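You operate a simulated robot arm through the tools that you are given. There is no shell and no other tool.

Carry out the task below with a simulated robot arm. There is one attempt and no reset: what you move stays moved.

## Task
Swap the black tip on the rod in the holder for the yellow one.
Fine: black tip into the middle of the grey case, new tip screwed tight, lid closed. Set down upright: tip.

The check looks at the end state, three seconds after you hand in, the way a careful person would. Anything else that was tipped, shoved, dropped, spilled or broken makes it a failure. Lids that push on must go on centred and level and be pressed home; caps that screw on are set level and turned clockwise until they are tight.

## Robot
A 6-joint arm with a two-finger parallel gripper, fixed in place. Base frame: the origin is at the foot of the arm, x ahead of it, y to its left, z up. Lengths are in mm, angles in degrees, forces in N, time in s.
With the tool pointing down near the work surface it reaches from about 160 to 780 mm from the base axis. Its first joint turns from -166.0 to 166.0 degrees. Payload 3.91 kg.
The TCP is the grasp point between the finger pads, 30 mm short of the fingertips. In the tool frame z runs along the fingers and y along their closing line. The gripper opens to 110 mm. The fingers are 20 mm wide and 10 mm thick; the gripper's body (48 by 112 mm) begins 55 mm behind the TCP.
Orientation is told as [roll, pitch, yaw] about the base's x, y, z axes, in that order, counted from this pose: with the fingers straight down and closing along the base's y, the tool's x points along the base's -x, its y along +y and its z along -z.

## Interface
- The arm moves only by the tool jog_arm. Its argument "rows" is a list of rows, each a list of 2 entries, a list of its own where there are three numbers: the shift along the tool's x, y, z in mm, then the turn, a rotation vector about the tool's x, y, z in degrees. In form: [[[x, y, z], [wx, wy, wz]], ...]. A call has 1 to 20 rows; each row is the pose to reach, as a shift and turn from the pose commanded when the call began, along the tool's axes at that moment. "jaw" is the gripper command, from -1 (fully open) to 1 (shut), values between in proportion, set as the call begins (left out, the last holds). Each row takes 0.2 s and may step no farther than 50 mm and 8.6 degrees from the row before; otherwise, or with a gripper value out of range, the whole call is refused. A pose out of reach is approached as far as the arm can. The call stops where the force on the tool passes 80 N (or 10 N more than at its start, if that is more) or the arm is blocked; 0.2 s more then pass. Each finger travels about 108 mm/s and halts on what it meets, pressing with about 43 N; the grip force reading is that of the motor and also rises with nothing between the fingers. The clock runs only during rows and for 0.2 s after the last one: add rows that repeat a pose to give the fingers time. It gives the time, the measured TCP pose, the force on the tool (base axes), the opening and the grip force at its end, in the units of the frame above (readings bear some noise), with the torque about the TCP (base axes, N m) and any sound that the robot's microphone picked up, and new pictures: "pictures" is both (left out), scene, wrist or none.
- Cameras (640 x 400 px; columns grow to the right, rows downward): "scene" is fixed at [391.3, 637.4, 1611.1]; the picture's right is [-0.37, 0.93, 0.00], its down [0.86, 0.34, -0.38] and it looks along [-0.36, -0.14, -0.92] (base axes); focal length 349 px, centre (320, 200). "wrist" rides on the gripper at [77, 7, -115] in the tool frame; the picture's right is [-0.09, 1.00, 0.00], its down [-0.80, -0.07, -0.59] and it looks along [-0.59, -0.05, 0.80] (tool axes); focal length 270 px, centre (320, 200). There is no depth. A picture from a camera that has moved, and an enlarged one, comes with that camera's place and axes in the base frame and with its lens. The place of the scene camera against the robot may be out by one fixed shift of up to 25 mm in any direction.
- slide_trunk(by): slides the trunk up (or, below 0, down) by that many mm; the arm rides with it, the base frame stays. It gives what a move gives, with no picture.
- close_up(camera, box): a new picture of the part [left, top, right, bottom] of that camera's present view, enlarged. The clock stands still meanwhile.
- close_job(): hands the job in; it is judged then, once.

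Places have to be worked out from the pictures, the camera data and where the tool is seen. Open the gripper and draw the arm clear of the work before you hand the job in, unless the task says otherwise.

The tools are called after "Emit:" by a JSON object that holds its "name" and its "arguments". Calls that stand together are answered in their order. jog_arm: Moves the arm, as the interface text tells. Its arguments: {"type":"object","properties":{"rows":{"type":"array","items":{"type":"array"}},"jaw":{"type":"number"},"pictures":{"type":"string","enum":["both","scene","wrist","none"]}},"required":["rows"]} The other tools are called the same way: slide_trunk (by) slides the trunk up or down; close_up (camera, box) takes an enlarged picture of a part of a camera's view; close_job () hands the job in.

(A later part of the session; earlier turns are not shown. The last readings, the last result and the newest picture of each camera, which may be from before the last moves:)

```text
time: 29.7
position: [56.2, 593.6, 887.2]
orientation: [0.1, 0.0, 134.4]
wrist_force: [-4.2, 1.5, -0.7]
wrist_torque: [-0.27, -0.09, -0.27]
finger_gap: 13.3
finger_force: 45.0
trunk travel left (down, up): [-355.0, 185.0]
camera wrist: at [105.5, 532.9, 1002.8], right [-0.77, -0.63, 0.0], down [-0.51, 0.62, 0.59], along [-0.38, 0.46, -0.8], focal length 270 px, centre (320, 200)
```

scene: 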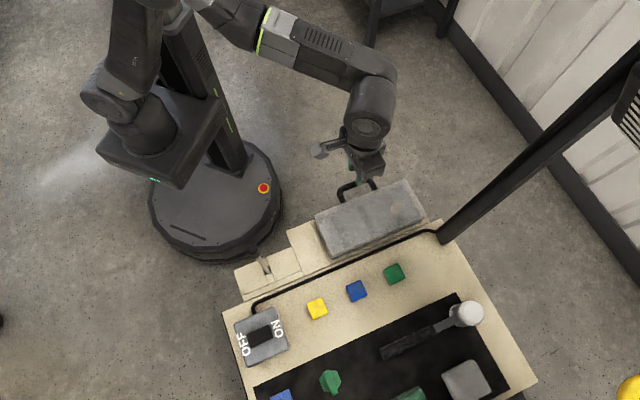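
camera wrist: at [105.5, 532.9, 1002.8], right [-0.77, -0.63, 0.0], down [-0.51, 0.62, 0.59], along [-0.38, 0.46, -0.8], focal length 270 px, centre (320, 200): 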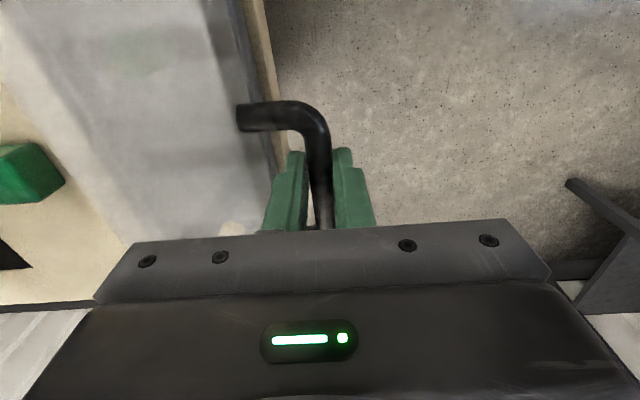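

The handle came up 11 mm with little force. I check in the scene view whether the lid alone rose.

Emit:
{"name": "close_up", "arguments": {"camera": "scene", "box": [290, 160, 450, 270]}}

Emit:
{"name": "close_up", "arguments": {"camera": "wrist", "box": [0, 0, 320, 230]}}

```text
3.64 times, centred on (370, 215) of scene
camera zoom: at [391.3, 637.4, 1611.1], right [-0.37, 0.93, 0.0], down [0.86, 0.34, -0.38], along [-0.36, -0.14, -0.92], focal length 1269 px, centre (138, 146)
```

zoom: 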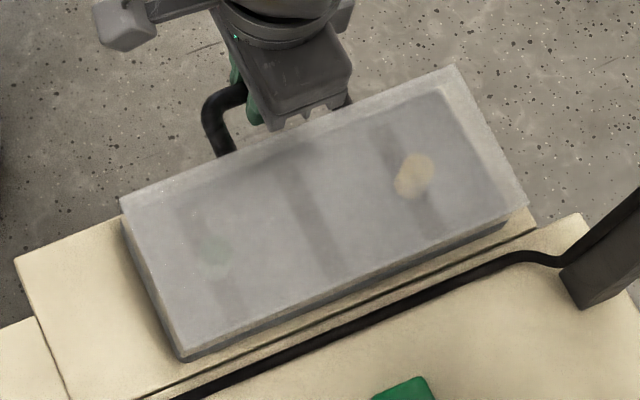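

```text
1.74 times, centred on (160, 115) of wrist
camera zoom: at [105.5, 532.9, 1002.8], right [-0.77, -0.63, 0.0], down [-0.51, 0.62, 0.59], along [-0.38, 0.46, -0.8], focal length 470 px, centre (598, 348)
```

zoom: 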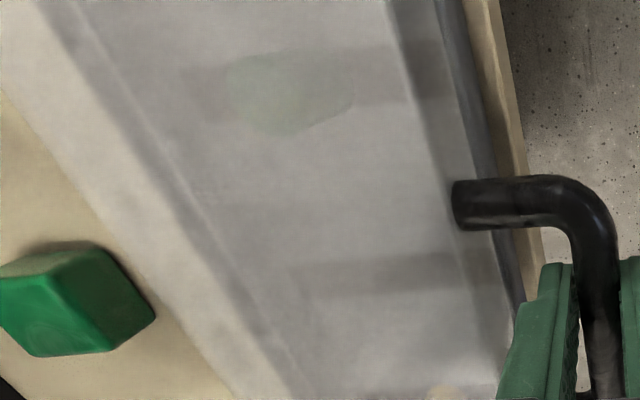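

The lid's back edge stayed put while its front rose, so it is hinged at the back. I follow the arc to about 30°.

Emit:
{"name": "jog_arm", "arguments": {"rows": [[[0, -1.8, -7.8], [0, 0, 0]], [[0, -4.4, -17], [0, 0, 0]], [[0, -7.6, -26], [0, 0, 0]], [[0, -11.5, -34.7], [0, 0, 0]], [[0, -17.2, -45.2], [0, 0, 0]], [[0, -23.7, -55.1], [0, 0, 0]]], "pictures": "both"}}

```text
time: 31.1
position: [72.8, 608.8, 943.2]
orientation: [-0.1, 0.0, 134.5]
wrist_force: [-12.0, 3.1, 2.2]
wrist_torque: [0.05, 0.38, -0.27]
finger_gap: 13.7
finger_force: 45.4
trunk travel left (down, up): [-355.0, 185.0]
camera wrist: at [122.0, 548.8, 1057.6], right [-0.77, -0.63, 0.0], down [-0.51, 0.62, 0.59], along [-0.38, 0.46, -0.8], focal length 270 px, centre (320, 200)
```

scene: 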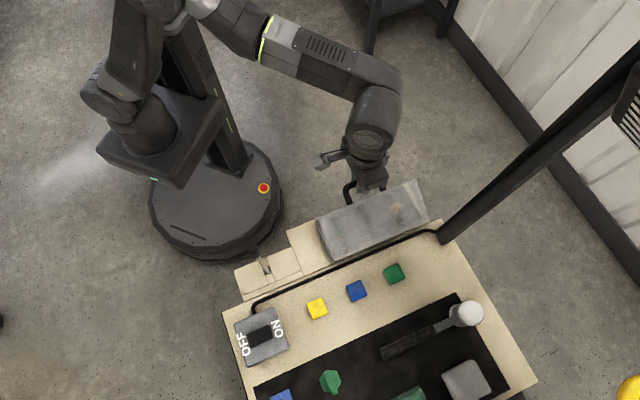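
wrist: 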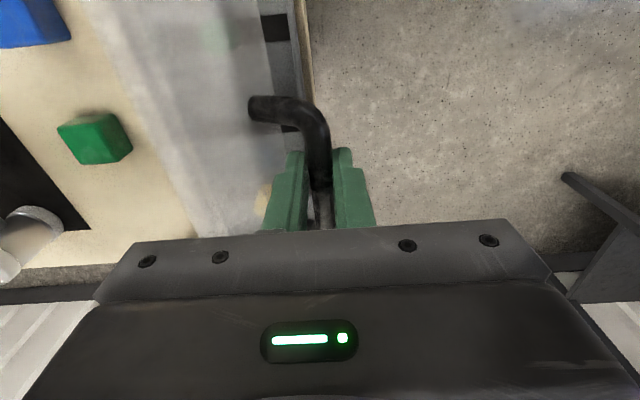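

Loads are small (about 10 N sideways along the hinge, 6 N radial), so my arc is slightly off. I continue toward 60° with a small correction toward +u.

Emit:
{"name": "jog_arm", "arguments": {"rows": [[[-1, 0.5, 0], [0, 0, 0]], [[-1.3, -8, -11.2], [0, 0, 0]], [[-1.6, -18, -21.3], [0, 0, 0]], [[-2, -29, -30.5], [0, 0, 0]], [[-2.4, -41, -38.6], [0, 0, 0]], [[-2.8, -53.5, -45.2], [0, 0, 0]]], "pictures": "both"}}

```text
time: 32.5
position: [112.5, 647.7, 987.2]
orientation: [0.0, 0.1, 134.3]
wrist_force: [6.4, -7.6, 0.8]
wrist_torque: [-0.14, 0.0, 0.11]
finger_gap: 13.8
finger_force: 45.4
trunk travel left (down, up): [-355.0, 185.0]
camera wrist: at [161.6, 588.6, 1102.2], right [-0.77, -0.63, 0.0], down [-0.51, 0.62, 0.59], along [-0.38, 0.46, -0.8], focal length 270 px, centre (320, 200)
```

scene: 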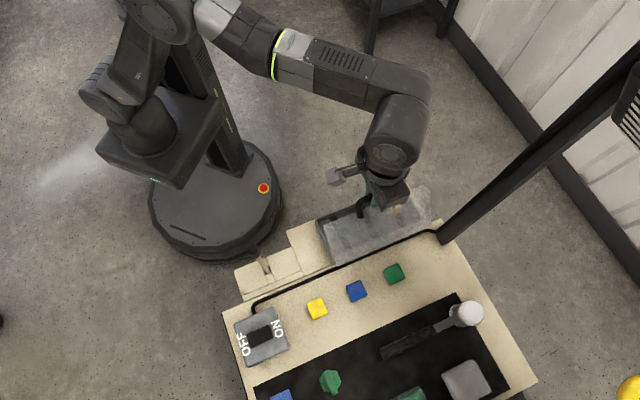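
wrist: 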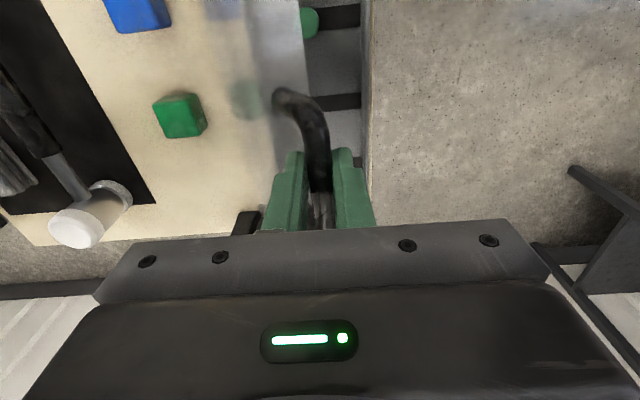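

Now the side load reversed (-10 N along u), so I overcorrected a little; I take 1.4 mm back while following the arc to about 84°.

Emit:
{"name": "jog_arm", "arguments": {"rows": [[[1.2, 0, 0], [0, 0, 0]], [[1.3, -13.4, -5.1], [0, 0, 0]], [[1.4, -27.2, -8.9], [0, 0, 0]], [[1.4, -41.3, -11.1], [0, 0, 0]], [[1.4, -55.6, -11.9], [0, 0, 0]]], "pictures": "both"}}

```text
time: 33.7
position: [151.0, 686.6, 1000.1]
orientation: [-0.1, -0.1, 134.4]
wrist_force: [-0.4, 1.2, 3.6]
wrist_torque: [0.13, -0.12, 0.24]
finger_gap: 13.3
finger_force: 45.3
trunk travel left (down, up): [-355.0, 185.0]
camera wrist: at [199.8, 626.4, 1115.8], right [-0.77, -0.63, 0.0], down [-0.51, 0.62, 0.6], along [-0.38, 0.46, -0.8], focal length 270 px, centre (320, 200)
```

scene: 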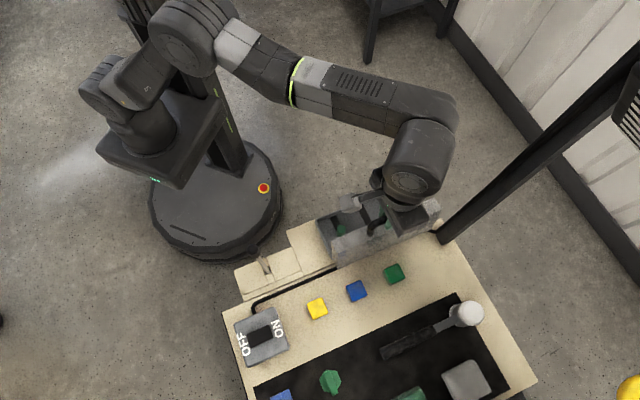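
wrist: 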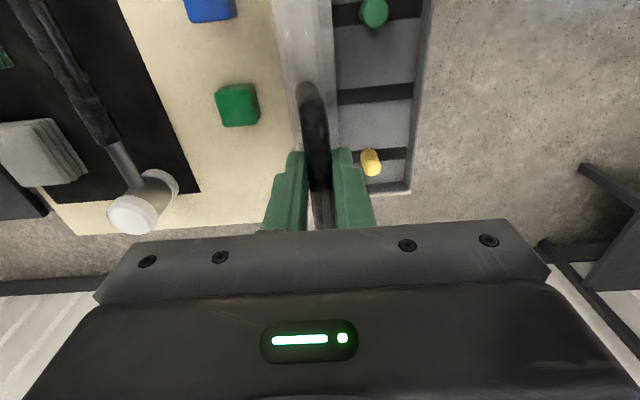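

The case is open about 84° and I can see the green tip left, empty middle slot and yellow tip right. I carry on gently past vertical to about 96° to look for the hinge stop.

Emit:
{"name": "jog_arm", "arguments": {"rows": [[[0, -7.2, -0.2], [0, 0, 0]], [[0, -14.3, 0.7], [0, 0, 0]], [[0, -21.3, 1.7], [0, 0, 0]], [[0, -28.4, 2.9], [0, 0, 0]]], "pictures": "wrist"}}

```text
time: 34.7
position: [171.4, 706.8, 997.2]
orientation: [0.0, 0.1, 134.5]
wrist_force: [-0.7, 1.4, 0.9]
wrist_torque: [0.0, -0.04, 0.47]
finger_gap: 13.3
finger_force: 44.9
trunk travel left (down, up): [-355.0, 185.0]
camera wrist: at [220.1, 647.0, 1112.2], right [-0.77, -0.63, 0.0], down [-0.51, 0.62, 0.59], along [-0.38, 0.46, -0.8], focal length 270 px, centre (320, 200)
```

wrist: 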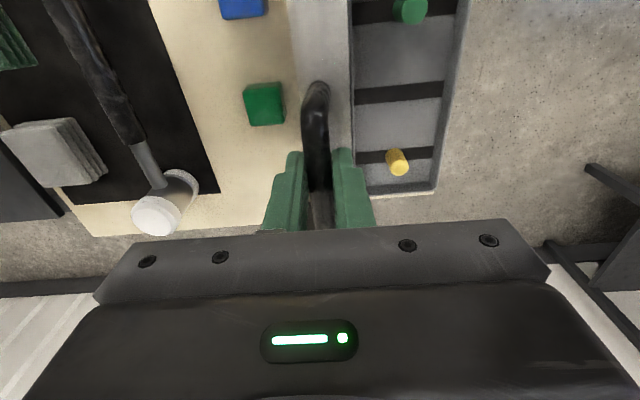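

Almost no load at ~96°. I go on in small steps to about 112°, watching for the stop.

Emit:
{"name": "jog_arm", "arguments": {"rows": [[[0, -4.7, 1.1], [0, 0, 0]], [[0, -9.3, 2.3], [0, 0, 0]], [[0, -13.9, 3.7], [0, 0, 0]], [[0, -18.4, 5.2], [0, 0, 0]]], "pictures": "none"}}

```text
time: 35.7
position: [180.8, 716.9, 992.3]
orientation: [0.1, 0.1, 134.6]
wrist_force: [-11.5, -19.0, 1.9]
wrist_torque: [0.08, 0.67, 0.45]
finger_gap: 13.5
finger_force: 45.1
trunk travel left (down, up): [-355.0, 185.0]
```

A 21 N push back toward -v shows the hinge stop at roughly 101-103°. I ease back 3 mm and release the handle with the jaw half open.

Emit:
{"name": "jog_arm", "arguments": {"rows": [[[0, 1.5, -0.5], [0, 0, 0]], [[0, 3, -1], [0, 0, 0]], [[0, 3, -1], [0, 0, 0]]], "pictures": "none"}}

Emit:
{"name": "jog_arm", "arguments": {"rows": [[[0, 0, 0], [0, 0, 0]], [[0, 0, 0], [0, 0, 0]], [[0, 0, 0], [0, 0, 0]]], "jaw": 0.4, "pictures": "both"}}

```text
time: 36.5
position: [180.7, 717.3, 993.0]
orientation: [-0.1, 0.0, 134.4]
wrist_force: [-11.2, -8.3, 0.0]
wrist_torque: [-0.45, -0.22, 0.48]
finger_gap: 13.7
finger_force: 45.1
trunk travel left (down, up): [-355.0, 185.0]
```

```text
time: 37.3
position: [183.2, 716.7, 992.4]
orientation: [0.0, 0.0, 134.4]
wrist_force: [0.2, -0.2, 0.4]
wrist_torque: [0.02, 0.02, -0.01]
finger_gap: 32.8
finger_force: 0.1
trunk travel left (down, up): [-355.0, 185.0]
camera wrist: at [232.0, 657.4, 1107.8], right [-0.77, -0.63, 0.0], down [-0.51, 0.62, 0.59], along [-0.38, 0.46, -0.8], focal length 270 px, centre (320, 200)
```

scene: 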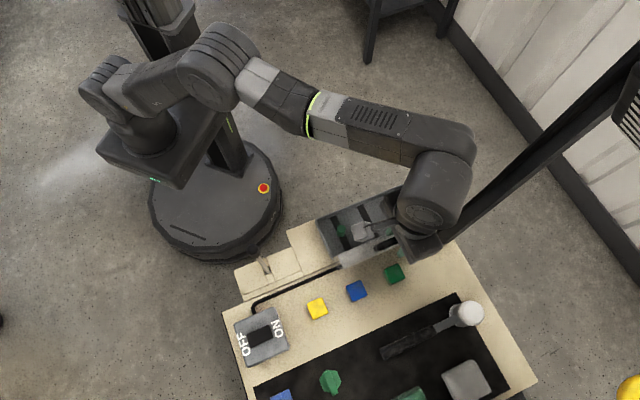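
wrist: 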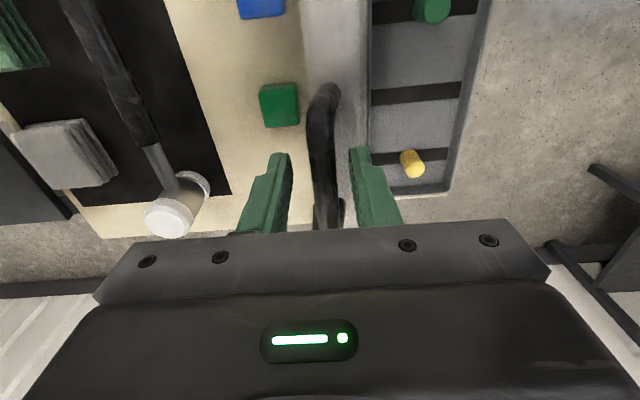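

The handle stands free between the open fingers. I raise straight up 80 mm and check that the lid stays open.

Emit:
{"name": "jog_arm", "arguments": {"rows": [[[0, 0, -20], [0, 0, 0]], [[0, 0, -40], [0, 0, 0]], [[0, 0, -60], [0, 0, 0]], [[0, 0, -90], [0, 0, 0]]], "pictures": "both"}}

Emit:
{"name": "close_up", "arguments": {"camera": "wrist", "box": [230, 0, 530, 235]}}

```text
time: 38.3
position: [177.7, 698.4, 1079.4]
orientation: [0.1, -0.1, 134.4]
wrist_force: [0.2, 0.0, -1.1]
wrist_torque: [-0.03, -0.01, 0.03]
finger_gap: 32.9
finger_force: 0.1
out of reach, approached as far as the arm can: row 4
trunk travel left (down, up): [-355.0, 185.0]
camera wrist: at [228.4, 640.3, 1194.6], right [-0.77, -0.63, 0.0], down [-0.51, 0.62, 0.59], along [-0.38, 0.46, -0.8], focal length 270 px, centre (320, 200)
```

scene: 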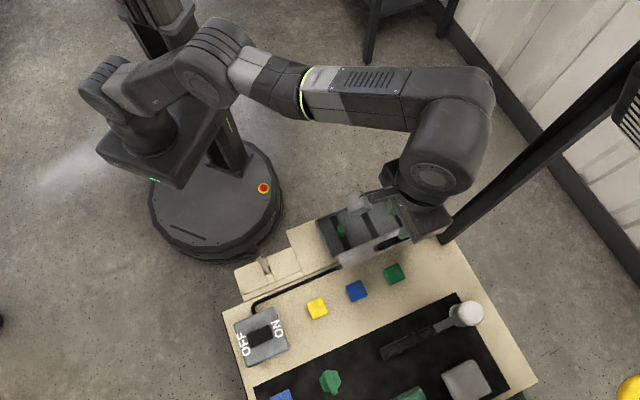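
wrist: 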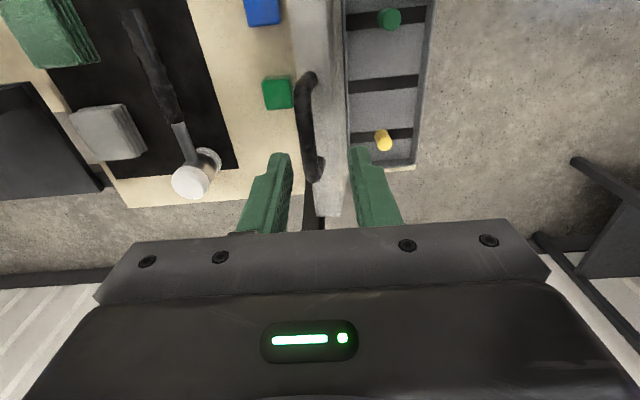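

```text
1.70 times, centred on (380, 118) of wrist
camera zoom: at [228.4, 640.3, 1194.6], right [-0.77, -0.63, 0.0], down [-0.51, 0.62, 0.59], along [-0.38, 0.46, -0.8], focal length 460 px, centre (218, 340)
```

zoom: 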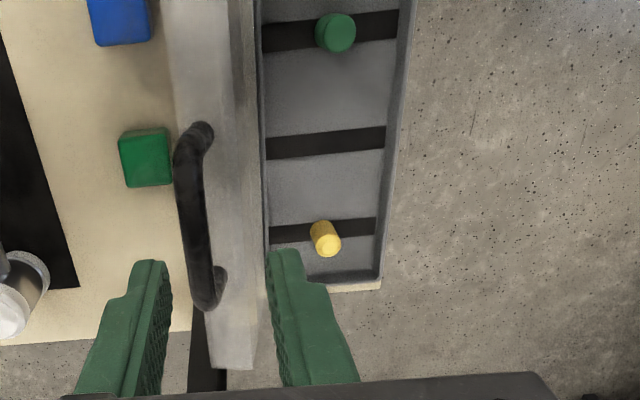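

The lid stands open on its own; the yellow tip is near (68, 702), the middle strip near (114, 655) and the green one near (163, 606). I now move over to the rod at about (299, 484), staying above its tip.

Emit:
{"name": "jog_arm", "arguments": {"rows": [[[48, 12.6, 0], [0, 0, 0]], [[96, 25.2, 0], [0, 0, 0]], [[144, 38, 0], [0, 0, 0]], [[192, 50.6, 0], [0, 0, 0]], [[238, 63.3, 0], [0, 0, 0]], [[238, 63.3, 0], [0, 0, 0]]], "pictures": "both"}}

```text
time: 39.7
position: [303.8, 486.5, 1080.6]
orientation: [0.0, 0.0, 134.5]
wrist_force: [-0.5, 0.3, 0.1]
wrist_torque: [0.03, 0.0, -0.01]
finger_gap: 32.8
finger_force: 0.0
trunk travel left (down, up): [-355.0, 185.0]
camera wrist: at [352.7, 426.0, 1194.7], right [-0.77, -0.63, 0.0], down [-0.51, 0.62, 0.59], along [-0.38, 0.46, -0.8], focal length 270 px, centre (320, 200)
```

scene: 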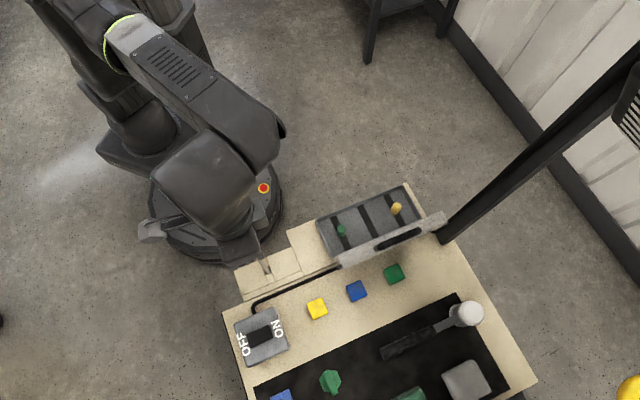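
wrist: 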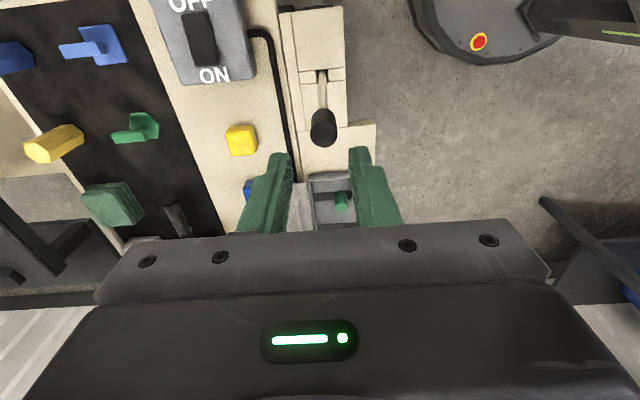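

Emit:
{"name": "close_up", "arguments": {"camera": "wrist", "box": [260, 40, 400, 180]}}

Emit:
{"name": "close_up", "arguments": {"camera": "scene", "box": [300, 175, 460, 275]}}

```text
2.86 times, centred on (330, 110) of wrist
camera zoom: at [352.7, 426.0, 1194.7], right [-0.77, -0.63, 0.0], down [-0.51, 0.62, 0.59], along [-0.38, 0.46, -0.8], focal length 772 px, centre (291, 457)
```

zoom: 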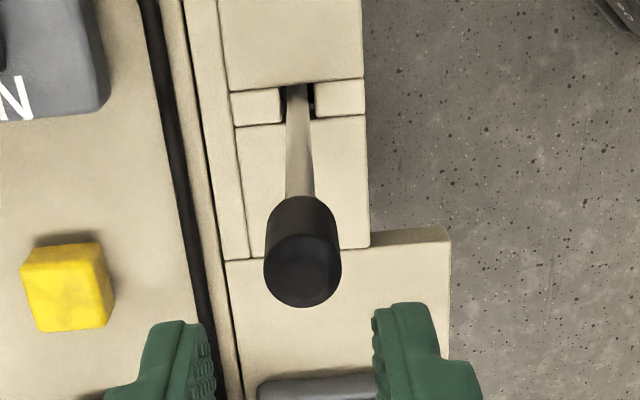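

```text
4.00 times, centred on (380, 225) of scene
camera zoom: at [391.3, 637.4, 1611.1], right [-0.37, 0.93, 0.0], down [0.86, 0.34, -0.38], along [-0.36, -0.14, -0.92], focal length 1396 px, centre (80, 100)
```

zoom: 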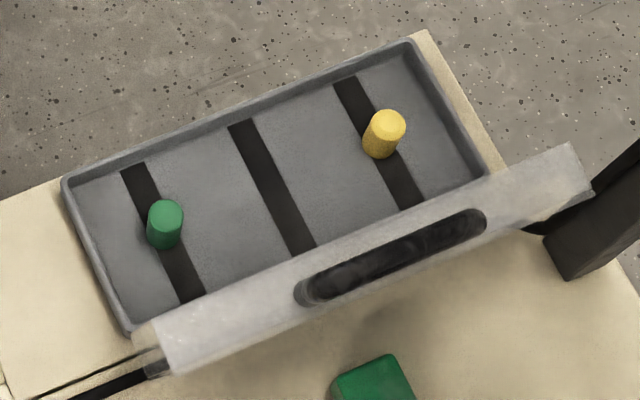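

The tip's axis is near (301, 484) with its top at ≈1011 and bottom at ≈978. I turn the wrist back by 170° (to yaw ≈ -36) above the tip, so a full counter-clockwise stroke is available, and shift the TCP onto the axis.

Emit:
{"name": "jog_arm", "arguments": {"rows": [[[-0.2, 3.7, 0], [0, 0, 8.5]], [[-0.2, 3.7, 0], [0, 0, 17]], [[-0.2, 3.7, 0], [0, 0, 25.5]], [[-0.2, 3.7, 0], [0, 0, 34]], [[-0.2, 3.7, 0], [0, 0, 42.5]], [[-0.2, 3.7, 0], [0, 0, 51]], [[-0.2, 3.7, 0], [0, 0, 59.5]], [[-0.2, 3.7, 0], [0, 0, 68]], [[-0.2, 3.7, 0], [0, 0, 76.5]], [[-0.2, 3.7, 0], [0, 0, 85]], [[-0.2, 3.7, 0], [0, 0, 93.5]], [[-0.2, 3.7, 0], [0, 0, 102]], [[-0.2, 3.7, 0], [0, 0, 110.5]], [[-0.2, 3.7, 0], [0, 0, 119]], [[-0.2, 3.7, 0], [0, 0, 127.5]], [[-0.2, 3.7, 0], [0, 0, 136]], [[-0.2, 3.7, 0], [0, 0, 144.5]], [[-0.2, 3.7, 0], [0, 0, 153]], [[-0.2, 3.7, 0], [0, 0, 161.5]], [[-0.2, 3.7, 0], [0, 0, 170]]], "pictures": "wrist"}}

```text
time: 43.9
position: [297.4, 483.3, 1080.8]
orientation: [0.0, 0.0, -35.8]
wrist_force: [0.8, 0.5, 0.5]
wrist_torque: [0.0, -0.01, 0.0]
finger_gap: 33.2
finger_force: 0.0
trunk travel left (down, up): [-355.0, 185.0]
camera wrist: at [239.8, 534.3, 1195.4], right [0.65, 0.76, 0.0], down [0.61, -0.53, 0.59], along [0.45, -0.39, -0.8], focal length 270 px, centre (320, 200)
```

wrist: 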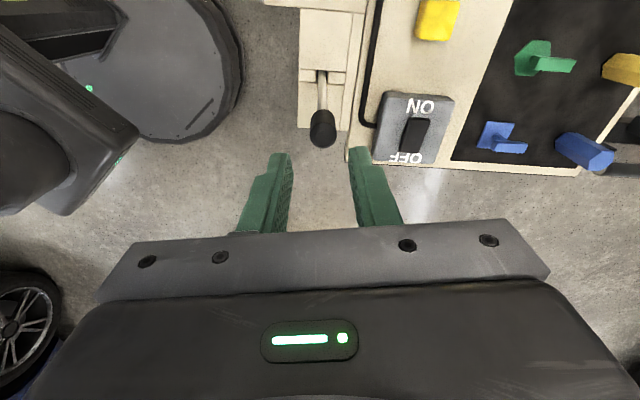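

The wrist reached yaw -36 with no limit. I zoom to compare the tip's position with the tool axis in the picture, which is free of the pose-reading noise.

Emit:
{"name": "close_up", "arguments": {"camera": "wrist", "box": [260, 60, 380, 180]}}

```text
3.33 times, centred on (320, 120) of wrist
camera zoom: at [239.8, 534.3, 1195.4], right [0.65, 0.76, 0.0], down [0.61, -0.53, 0.59], along [0.45, -0.39, -0.8], focal length 901 px, centre (320, 467)
```

zoom: 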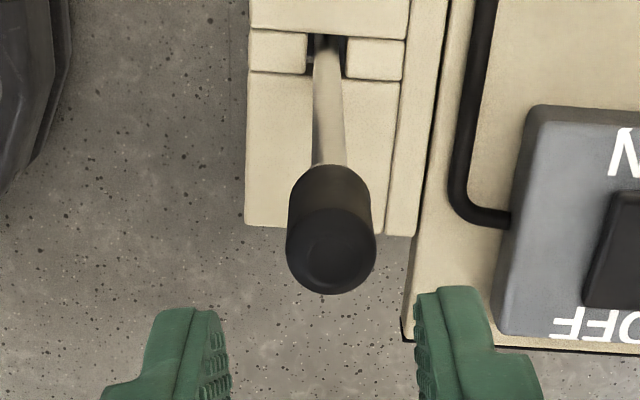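

Comparing both views, the tip is 1.6 mm toward tool +y and 0.3 mm toward -x of the finger centre. I test how much farther the wrist can turn back, to get the longest unscrewing stroke.

Emit:
{"name": "jog_arm", "arguments": {"rows": [[[-0.3, 1.6, 0], [0, 0, 8.5]], [[-0.3, 1.6, 0], [0, 0, 17]], [[-0.3, 1.6, 0], [0, 0, 25.5]], [[-0.3, 1.6, 0], [0, 0, 34]], [[-0.3, 1.6, 0], [0, 0, 42.5]], [[-0.3, 1.6, 0], [0, 0, 51]], [[-0.3, 1.6, 0], [0, 0, 59.5]], [[-0.3, 1.6, 0], [0, 0, 68]], [[-0.3, 1.6, 0], [0, 0, 76.5]], [[-0.3, 1.6, 0], [0, 0, 85]], [[-0.3, 1.6, 0], [0, 0, 93.5]], [[-0.3, 1.6, 0], [0, 0, 102]]], "pictures": "wrist"}}

Emit:
{"name": "close_up", "arguments": {"camera": "wrist", "box": [260, 60, 380, 180]}}

```text
time: 46.5
position: [309.5, 479.7, 1080.4]
orientation: [-0.2, 0.0, -103.1]
wrist_force: [-0.1, 0.0, -0.3]
wrist_torque: [-0.01, 0.0, 0.0]
finger_gap: 33.2
finger_force: 0.0
out of reach, approached as far as the arm can: row 8, 9, 10, 11, 12
trunk travel left (down, up): [-355.0, 185.0]
camera wrist: at [334.7, 553.7, 1195.5], right [0.95, -0.31, 0.0], down [-0.25, -0.76, 0.59], along [-0.19, -0.56, -0.8], focal length 270 px, centre (320, 200)
```

wrist: 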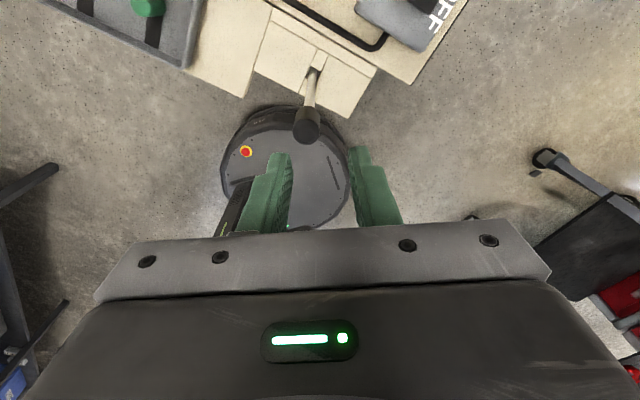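

```text
3.33 times, centred on (320, 120) of wrist
camera zoom: at [334.7, 553.7, 1195.5], right [0.95, -0.31, 0.0], down [-0.25, -0.76, 0.59], along [-0.19, -0.56, -0.8], focal length 901 px, centre (320, 467)
```

zoom: 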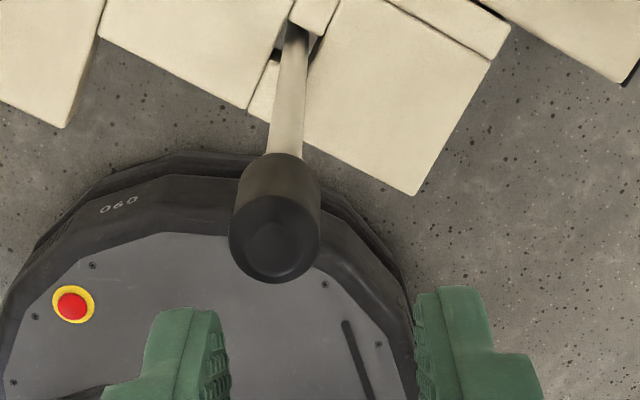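

The wrist limit is near yaw -100 here, and the arm drifted about 10 mm when it hit it. I turn back to yaw -93 and re-centre on the tip by the picture (tip 10 mm toward tool -y).

Emit:
{"name": "jog_arm", "arguments": {"rows": [[[0.8, -5, 0], [0, 0, -5]], [[1.5, -10, 0], [0, 0, -10]], [[1.5, -10, 0], [0, 0, -10]]], "pictures": "none"}}

Emit:
{"name": "close_up", "arguments": {"camera": "wrist", "box": [260, 60, 380, 180]}}

```text
time: 47.3
position: [301.7, 484.1, 1079.9]
orientation: [-0.2, 0.1, -93.0]
wrist_force: [1.4, 0.2, 0.1]
wrist_torque: [0.01, 0.01, -0.02]
finger_gap: 33.4
finger_force: 0.0
trunk travel left (down, up): [-355.0, 185.0]
```

```text
3.33 times, centred on (320, 120) of wrist
camera zoom: at [312.8, 559.8, 1195.8], right [0.99, -0.14, 0.0], down [-0.11, -0.8, 0.59], along [-0.09, -0.59, -0.8], focal length 901 px, centre (320, 467)
```

zoom: 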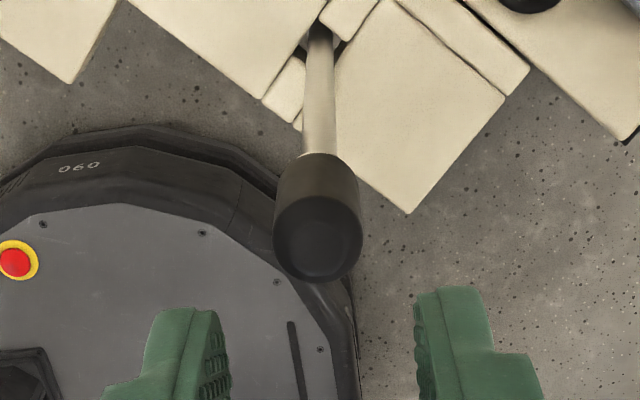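

The tip is now 1.2 mm toward tool -y and 2 mm toward +x from the axis. I correct, then descend 60 mm to check alignment close up before gripping.

Emit:
{"name": "jog_arm", "arguments": {"rows": [[[2, -1.2, 0], [0, 0, 0]], [[2, -1.2, 15], [0, 0, 0]], [[2, -1.2, 30], [0, 0, 0]], [[2, -1.2, 30], [0, 0, 0]]], "pictures": "none"}}

Emit:
{"name": "close_up", "arguments": {"camera": "wrist", "box": [260, 80, 380, 200]}}

```text
time: 48.3
position: [300.6, 485.4, 1051.6]
orientation: [-0.2, 0.1, -93.1]
wrist_force: [-0.5, 1.2, 0.3]
wrist_torque: [0.01, 0.0, -0.02]
finger_gap: 32.8
finger_force: 0.1
trunk travel left (down, up): [-355.0, 185.0]
```

```text
3.33 times, centred on (320, 140) of wrist
camera zoom: at [312.1, 561.7, 1165.8], right [0.99, -0.14, 0.0], down [-0.11, -0.8, 0.59], along [-0.09, -0.59, -0.8], focal length 901 px, centre (320, 400)
```

zoom: 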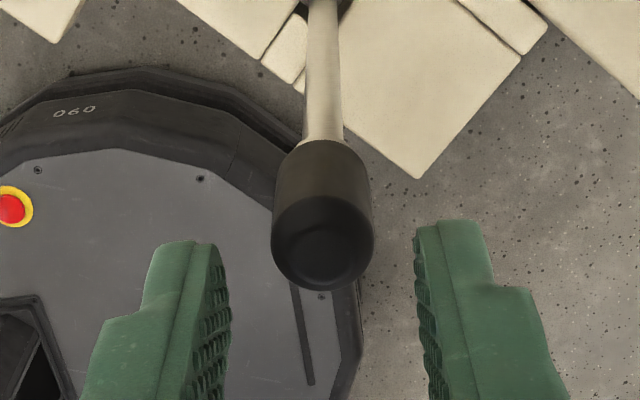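

The tip sits centred between the fingers now. I descend 57 mm more so the pads face the tip's middle (z≈993).

Emit:
{"name": "jog_arm", "arguments": {"rows": [[[0, 0, 15], [0, 0, 0]], [[0, 0, 30], [0, 0, 0]], [[0, 0, 45], [0, 0, 0]], [[0, 0, 57], [0, 0, 0]], [[0, 0, 57], [0, 0, 0]]], "pictures": "wrist"}}

Emit:
{"name": "close_up", "arguments": {"camera": "wrist", "box": [250, 120, 390, 240]}}

```text
time: 49.5
position: [299.4, 487.0, 993.4]
orientation: [-0.2, 0.1, -93.0]
wrist_force: [0.6, -1.0, 0.1]
wrist_torque: [-0.02, 0.01, -0.01]
finger_gap: 33.2
finger_force: 0.0
trunk travel left (down, up): [-355.0, 185.0]
camera wrist: at [311.5, 563.3, 1108.0], right [0.99, -0.14, 0.0], down [-0.11, -0.8, 0.59], along [-0.09, -0.59, -0.8], focal length 270 px, centre (320, 200)
```

wrist: 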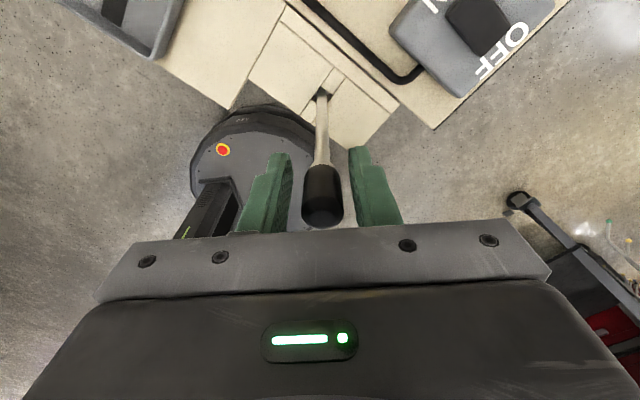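

```text
3.33 times, centred on (320, 180) of wrist
camera zoom: at [311.5, 563.3, 1108.0], right [0.99, -0.14, 0.0], down [-0.11, -0.8, 0.59], along [-0.09, -0.59, -0.8], focal length 901 px, centre (320, 267)
```

zoom: 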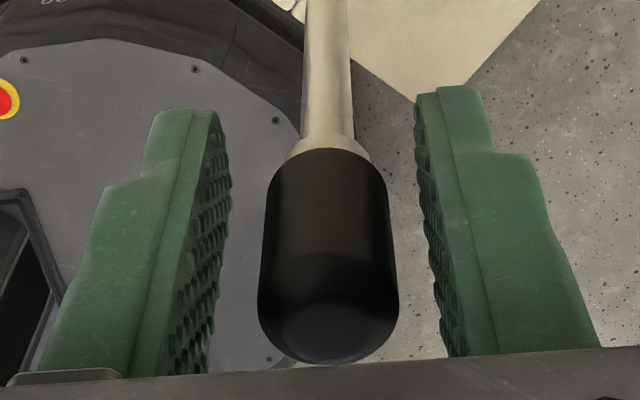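

The tip is well centred between the pads, sitting on a cream collar of the rod. I close the jaw on it.

Emit:
{"name": "jog_arm", "arguments": {"rows": [[[0, 0, 0], [0, 0, 0]], [[0, 0, 0], [0, 0, 0]], [[0, 0, 0], [0, 0, 0]]], "jaw": 1, "pictures": "none"}}

```text
time: 50.3
position: [298.3, 486.6, 993.5]
orientation: [-0.2, 0.1, -93.1]
wrist_force: [0.1, -0.7, -1.6]
wrist_torque: [0.0, 0.01, 0.02]
finger_gap: 25.4
finger_force: 43.1
trunk travel left (down, up): [-355.0, 185.0]
```

The gap stopped at 25.4 mm, wider than the ~20 mm I measured on the tip, so I look before turning.

Emit:
{"name": "close_up", "arguments": {"camera": "wrist", "box": [250, 120, 390, 240]}}

```text
3.33 times, centred on (320, 180) of wrist
camera zoom: at [311.5, 563.3, 1108.0], right [0.99, -0.14, 0.0], down [-0.11, -0.8, 0.59], along [-0.09, -0.59, -0.8], focal length 901 px, centre (320, 267)
```

zoom: 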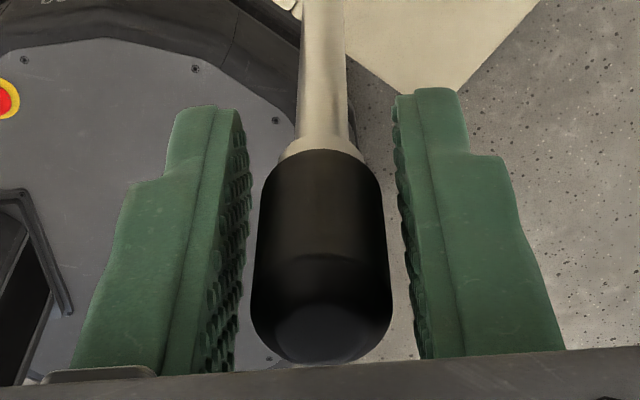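

Both fingers press (43 N) and the tip shows no side load. I test with a small 8° counter-clockwise turn and watch the torque.

Emit:
{"name": "jog_arm", "arguments": {"rows": [[[0, 0, 0], [0, 0, -4]], [[0, 0, 0], [0, 0, -8]], [[0, 0, 0], [0, 0, -12]], [[0, 0, 0], [0, 0, -16]]], "pictures": "none"}}

Emit:
{"name": "close_up", "arguments": {"camera": "wrist", "box": [250, 120, 390, 240]}}

```text
time: 51.3
position: [299.8, 486.7, 993.6]
orientation: [-0.2, 0.1, -77.1]
wrist_force: [0.3, -0.2, -2.7]
wrist_torque: [0.02, -0.02, 0.01]
finger_gap: 25.5
finger_force: 42.7
trunk travel left (down, up): [-355.0, 185.0]
```

```text
3.33 times, centred on (320, 180) of wrist
camera zoom: at [290.2, 563.0, 1108.2], right [0.99, 0.14, 0.0], down [0.11, -0.8, 0.59], along [0.08, -0.59, -0.8], focal length 901 px, centre (320, 267)
```

zoom: 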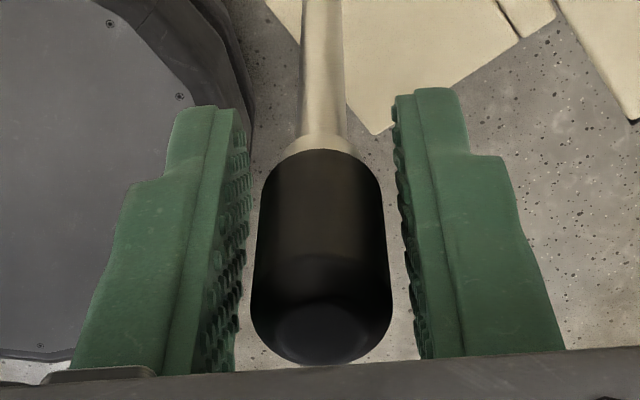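

The torque stays near zero and the vertical force is only -2.7 N. I turn a further 90° counter-clockwise and read the vertical force to judge the thread.

Emit:
{"name": "jog_arm", "arguments": {"rows": [[[0, 0, 0], [0, 0, -8.5]], [[0, 0, 0], [0, 0, -17]], [[0, 0, 0], [0, 0, -25.5]], [[0, 0, 0], [0, 0, -34]], [[0, 0, 0], [0, 0, -42.5]], [[0, 0, 0], [0, 0, -51]], [[0, 0, 0], [0, 0, -59.5]], [[0, 0, 0], [0, 0, -68]], [[0, 0, 0], [0, 0, -76.5]], [[0, 0, 0], [0, 0, -85]]], "pictures": "wrist"}}

Emit:
{"name": "close_up", "arguments": {"camera": "wrist", "box": [250, 120, 390, 240]}}

```text
time: 53.5
position: [300.0, 486.5, 993.3]
orientation: [0.1, 0.2, 8.1]
wrist_force: [-0.2, -0.5, -3.1]
wrist_torque: [-0.04, 0.06, -0.04]
finger_gap: 25.4
finger_force: 42.6
trunk travel left (down, up): [-355.0, 185.0]
camera wrist: at [223.6, 482.6, 1108.7], right [-0.05, 1.0, 0.0], down [0.8, 0.04, 0.59], along [0.59, 0.03, -0.81], focal length 270 px, centre (320, 200)
```

wrist: 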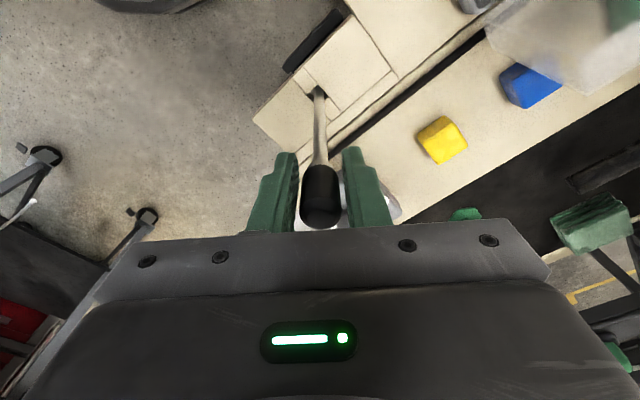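

```text
3.33 times, centred on (320, 180) of wrist
camera zoom: at [223.6, 482.6, 1108.7], right [-0.05, 1.0, 0.0], down [0.8, 0.04, 0.59], along [0.59, 0.03, -0.81], focal length 901 px, centre (320, 267)
```

zoom: 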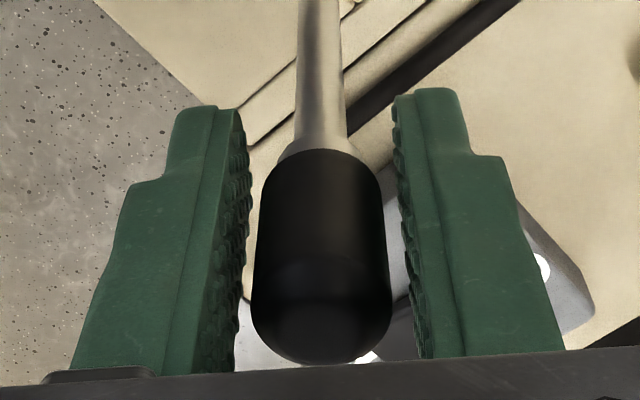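

About 100° turned with no torque and the tip stays put relative to the pads. I keep unscrewing another 170°.

Emit:
{"name": "jog_arm", "arguments": {"rows": [[[0, 0, 0], [0, 0, -8.5]], [[0, 0, 0], [0, 0, -17]], [[0, 0, 0], [0, 0, -25.5]], [[0, 0, 0], [0, 0, -34]], [[0, 0, 0], [0, 0, -42.5]], [[0, 0, 0], [0, 0, -51]], [[0, 0, 0], [0, 0, -59.5]], [[0, 0, 0], [0, 0, -68]], [[0, 0, 0], [0, 0, -76.5]], [[0, 0, 0], [0, 0, -85]], [[0, 0, 0], [0, 0, -93.5]], [[0, 0, 0], [0, 0, -102]], [[0, 0, 0], [0, 0, -110.5]], [[0, 0, 0], [0, 0, -119]], [[0, 0, 0], [0, 0, -127.5]], [[0, 0, 0], [0, 0, -136]], [[0, 0, 0], [0, 0, -144.5]], [[0, 0, 0], [0, 0, -153]], [[0, 0, 0], [0, 0, -161.5]], [[0, 0, 0], [0, 0, -170]]], "pictures": "both"}}

Emit:
{"name": "close_up", "arguments": {"camera": "wrist", "box": [250, 120, 390, 240]}}

```text
time: 57.7
position: [299.0, 486.5, 994.1]
orientation: [0.0, -0.2, 178.0]
wrist_force: [0.0, -0.5, 0.7]
wrist_torque: [-0.01, 0.01, -0.01]
finger_gap: 25.5
finger_force: 43.0
trunk travel left (down, up): [-355.0, 185.0]
camera wrist: at [376.8, 476.5, 1107.9], right [-0.12, -0.99, 0.0], down [-0.8, 0.1, 0.6], along [-0.59, 0.07, -0.8], focal length 270 px, centre (320, 200)
```

scene: 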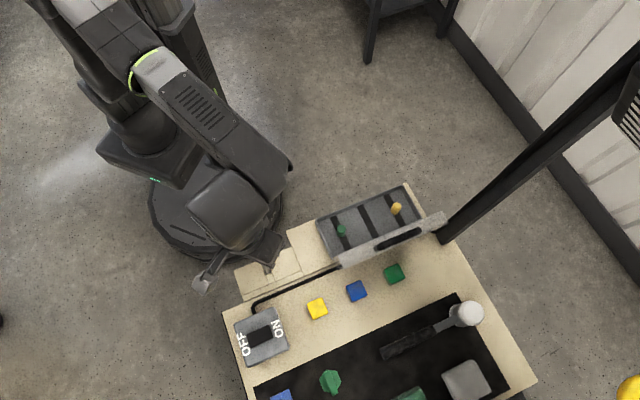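
wrist: 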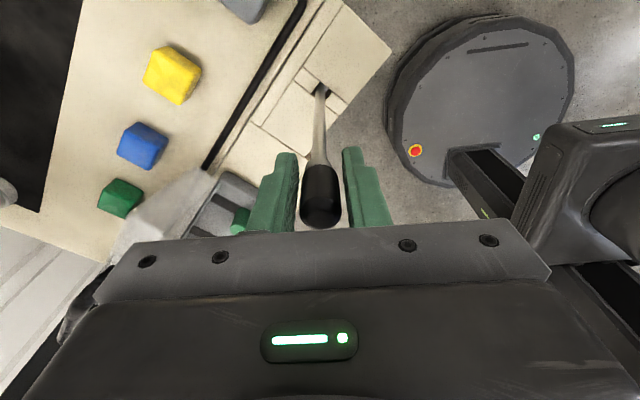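

```text
3.33 times, centred on (320, 180) of wrist
camera zoom: at [376.8, 476.5, 1107.9], right [-0.12, -0.99, 0.0], down [-0.8, 0.1, 0.6], along [-0.59, 0.07, -0.8], focal length 901 px, centre (320, 267)
```

zoom: 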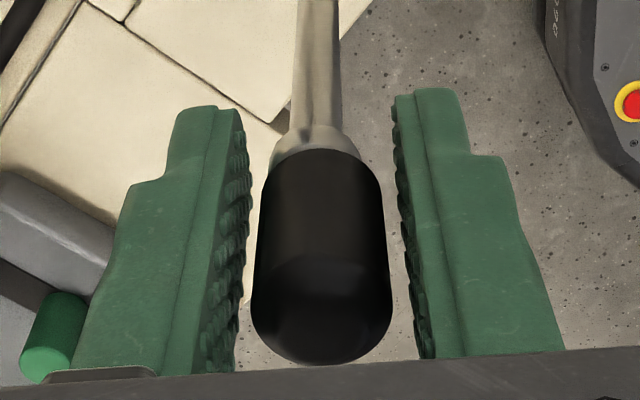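

Now more of the collar shows below the tip, so it is backing off the thread. I turn 30° more, to stay inside the wrist's range.

Emit:
{"name": "jog_arm", "arguments": {"rows": [[[0, 0, 0], [0, 0, -7.5]], [[0, 0, 0], [0, 0, -15]], [[0, 0, 0], [0, 0, -22.5]], [[0, 0, 0], [0, 0, -30]], [[0, 0, 0], [0, 0, -30]]], "pictures": "none"}}

Emit:
{"name": "close_up", "arguments": {"camera": "wrist", "box": [290, 100, 350, 200]}}

```text
time: 58.9
position: [300.3, 486.5, 994.1]
orientation: [0.0, -0.2, -152.0]
wrist_force: [0.5, -0.3, -0.6]
wrist_torque: [0.0, 0.02, 0.01]
finger_gap: 25.6
finger_force: 43.2
trunk travel left (down, up): [-355.0, 185.0]
```

```text
4.00 times, centred on (320, 150) of wrist
camera zoom: at [371.5, 516.2, 1108.6], right [0.39, -0.92, 0.0], down [-0.74, -0.31, 0.6], along [-0.55, -0.23, -0.8], focal length 1081 px, centre (320, 400)
```

zoom: 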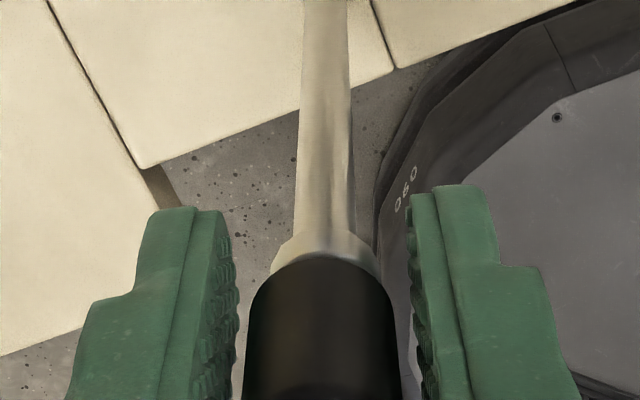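

About 300° has been turned in total. I try a gentle 2 mm lift to see whether the tip is already free, watching the force and the picture.

Emit:
{"name": "jog_arm", "arguments": {"rows": [[[0, 0, -1], [0, 0, 0]], [[0, 0, -2], [0, 0, 0]], [[0, 0, -2], [0, 0, 0]]], "pictures": "none"}}

Emit:
{"name": "close_up", "arguments": {"camera": "wrist", "box": [290, 100, 350, 200]}}

```text
time: 59.7
position: [299.5, 485.6, 996.5]
orientation: [-0.1, -0.1, -152.1]
wrist_force: [1.3, -1.1, 0.3]
wrist_torque: [0.0, 0.01, -0.01]
finger_gap: 25.5
finger_force: 43.1
trunk travel left (down, up): [-355.0, 185.0]
```

```text
4.00 times, centred on (320, 150) of wrist
camera zoom: at [371.7, 515.6, 1110.7], right [0.39, -0.92, 0.0], down [-0.74, -0.31, 0.6], along [-0.55, -0.23, -0.8], focal length 1081 px, centre (320, 400)
```

zoom: 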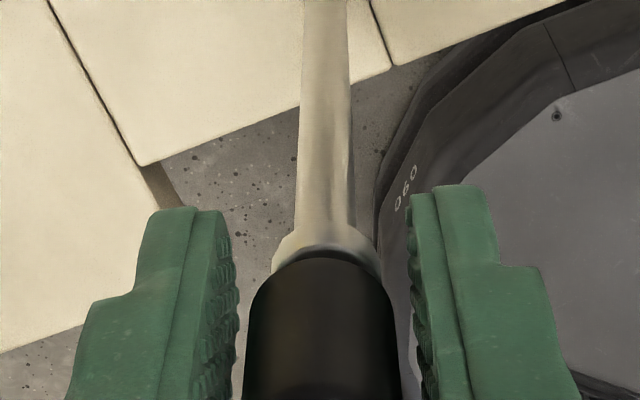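

The lift cost no force and the collar dropped away from the tip: it looks free. I lift 10 mm more and check again.

Emit:
{"name": "jog_arm", "arguments": {"rows": [[[0, 0, -4], [0, 0, 0]], [[0, 0, -8], [0, 0, 0]], [[0, 0, -12], [0, 0, 0]]], "pictures": "both"}}

Emit:
{"name": "close_up", "arguments": {"camera": "wrist", "box": [290, 100, 350, 200]}}

```text
time: 60.5
position: [299.1, 485.6, 1007.7]
orientation: [-0.1, -0.1, -152.2]
wrist_force: [0.5, 0.5, 0.3]
wrist_torque: [0.01, 0.02, 0.0]
finger_gap: 25.7
finger_force: 43.1
trunk travel left (down, up): [-355.0, 185.0]
camera wrist: at [371.2, 516.2, 1122.5], right [0.39, -0.92, 0.0], down [-0.74, -0.31, 0.6], along [-0.55, -0.23, -0.8], focal length 270 px, centre (320, 200)
```

scene: 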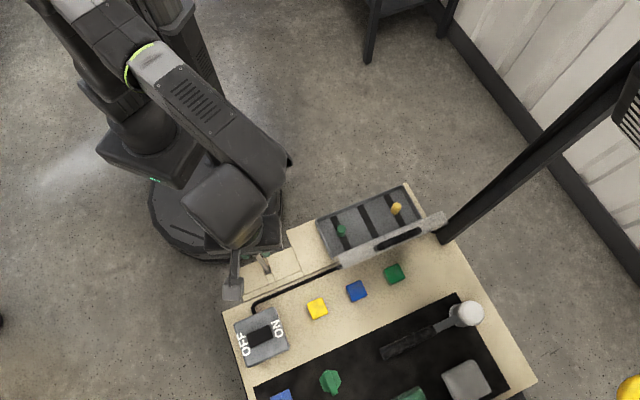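
wrist: 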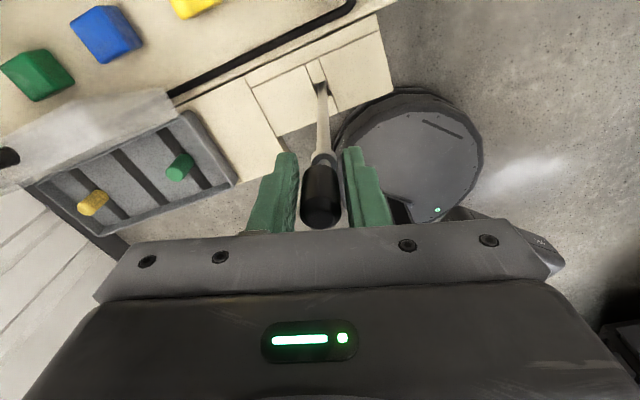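

```text
4.00 times, centred on (320, 150) of wrist
camera zoom: at [371.2, 516.2, 1122.5], right [0.39, -0.92, 0.0], down [-0.74, -0.31, 0.6], along [-0.55, -0.23, -0.8], focal length 1081 px, centre (320, 400)
```

zoom: 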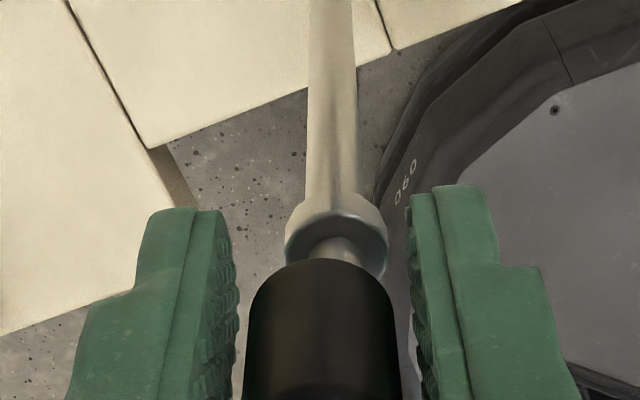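

The tip is off: the bare stud and collar show below it. But my fingertips reach about 22 mm below the tip's bottom, which would foul the case floor, so I set the tip loosely back over the stud to regrip it higher up.

Emit:
{"name": "jog_arm", "arguments": {"rows": [[[0, 0, 4], [0, 0, 0]], [[0, 0, 8], [0, 0, 0]], [[0, 0, 11], [0, 0, 0]], [[0, 0, 11], [0, 0, 0]]], "pictures": "none"}}

Emit:
{"name": "close_up", "arguments": {"camera": "wrist", "box": [290, 100, 350, 200]}}

```text
time: 61.5
position: [299.6, 484.7, 996.8]
orientation: [-0.1, -0.1, -152.1]
wrist_force: [0.0, 0.1, -0.4]
wrist_torque: [0.01, 0.03, 0.01]
finger_gap: 25.4
finger_force: 43.1
trunk travel left (down, up): [-355.0, 185.0]
```

```text
4.00 times, centred on (320, 150) of wrist
camera zoom: at [371.4, 516.4, 1110.8], right [0.39, -0.92, 0.0], down [-0.74, -0.31, 0.6], along [-0.55, -0.23, -0.8], focal length 1081 px, centre (320, 400)
```

zoom: 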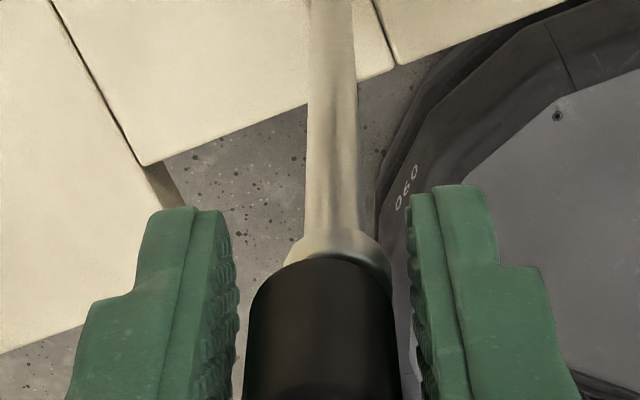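

The tip sits back over the stud but about 2 mm off the rod's rest line. I shift 1.8 mm toward the rod and open the jaw so the tip rests on the stud.

Emit:
{"name": "jog_arm", "arguments": {"rows": [[[0, 0.9, 0.5], [0, 0, 0]], [[0, 1.8, 1], [0, 0, 0]], [[0, 1.8, 1], [0, 0, 0]]], "pictures": "none"}}

Emit:
{"name": "jog_arm", "arguments": {"rows": [[[0, 0, 0], [0, 0, 0]], [[0, 0, 0], [0, 0, 0]], [[0, 0, 0], [0, 0, 0]]], "jaw": 0.4, "pictures": "none"}}

Emit:
{"name": "close_up", "arguments": {"camera": "wrist", "box": [250, 120, 390, 240]}}

```text
time: 62.3
position: [299.7, 483.9, 995.7]
orientation: [-0.1, -0.1, -152.2]
wrist_force: [-0.2, -0.2, -0.4]
wrist_torque: [0.01, 0.0, -0.01]
finger_gap: 25.7
finger_force: 42.8
trunk travel left (down, up): [-355.0, 185.0]
```

```text
time: 63.1
position: [300.8, 484.8, 995.0]
orientation: [-0.2, -0.1, -152.0]
wrist_force: [-1.2, -0.2, -0.4]
wrist_torque: [-0.03, 0.03, 0.01]
finger_gap: 33.0
finger_force: 0.1
trunk travel left (down, up): [-355.0, 185.0]
```

```text
3.33 times, centred on (320, 180) of wrist
camera zoom: at [371.9, 514.5, 1110.2], right [0.39, -0.92, 0.0], down [-0.74, -0.31, 0.6], along [-0.55, -0.23, -0.8], focal length 901 px, centre (320, 267)
```

zoom: 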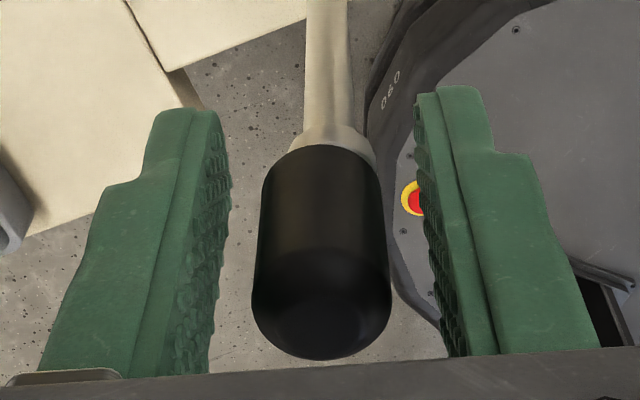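

The tip rests on the stud between the open fingers. I raise 23 mm so the fingertips end just above its bottom rim, and look before closing.

Emit:
{"name": "jog_arm", "arguments": {"rows": [[[0, 0, -8], [0, 0, 0]], [[0, 0, -16], [0, 0, 0]], [[0, 0, -23], [0, 0, 0]], [[0, 0, -23], [0, 0, 0]]], "pictures": "none"}}

Emit:
{"name": "close_up", "arguments": {"camera": "wrist", "box": [250, 100, 390, 220]}}

```text
time: 64.1
position: [299.9, 484.5, 1019.0]
orientation: [-0.2, -0.1, -152.1]
wrist_force: [-0.1, -0.1, 0.3]
wrist_torque: [0.01, 0.03, -0.01]
finger_gap: 32.9
finger_force: 0.0
trunk travel left (down, up): [-355.0, 185.0]
```

```text
3.33 times, centred on (320, 160) of wrist
camera zoom: at [372.0, 514.3, 1133.6], right [0.39, -0.92, 0.0], down [-0.74, -0.31, 0.6], along [-0.55, -0.23, -0.8], focal length 901 px, centre (320, 333)
```

zoom: 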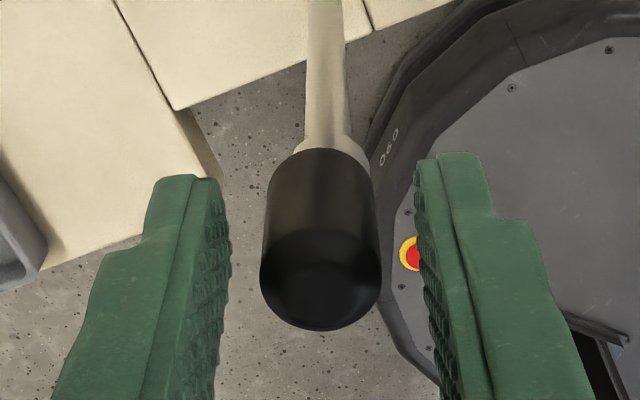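

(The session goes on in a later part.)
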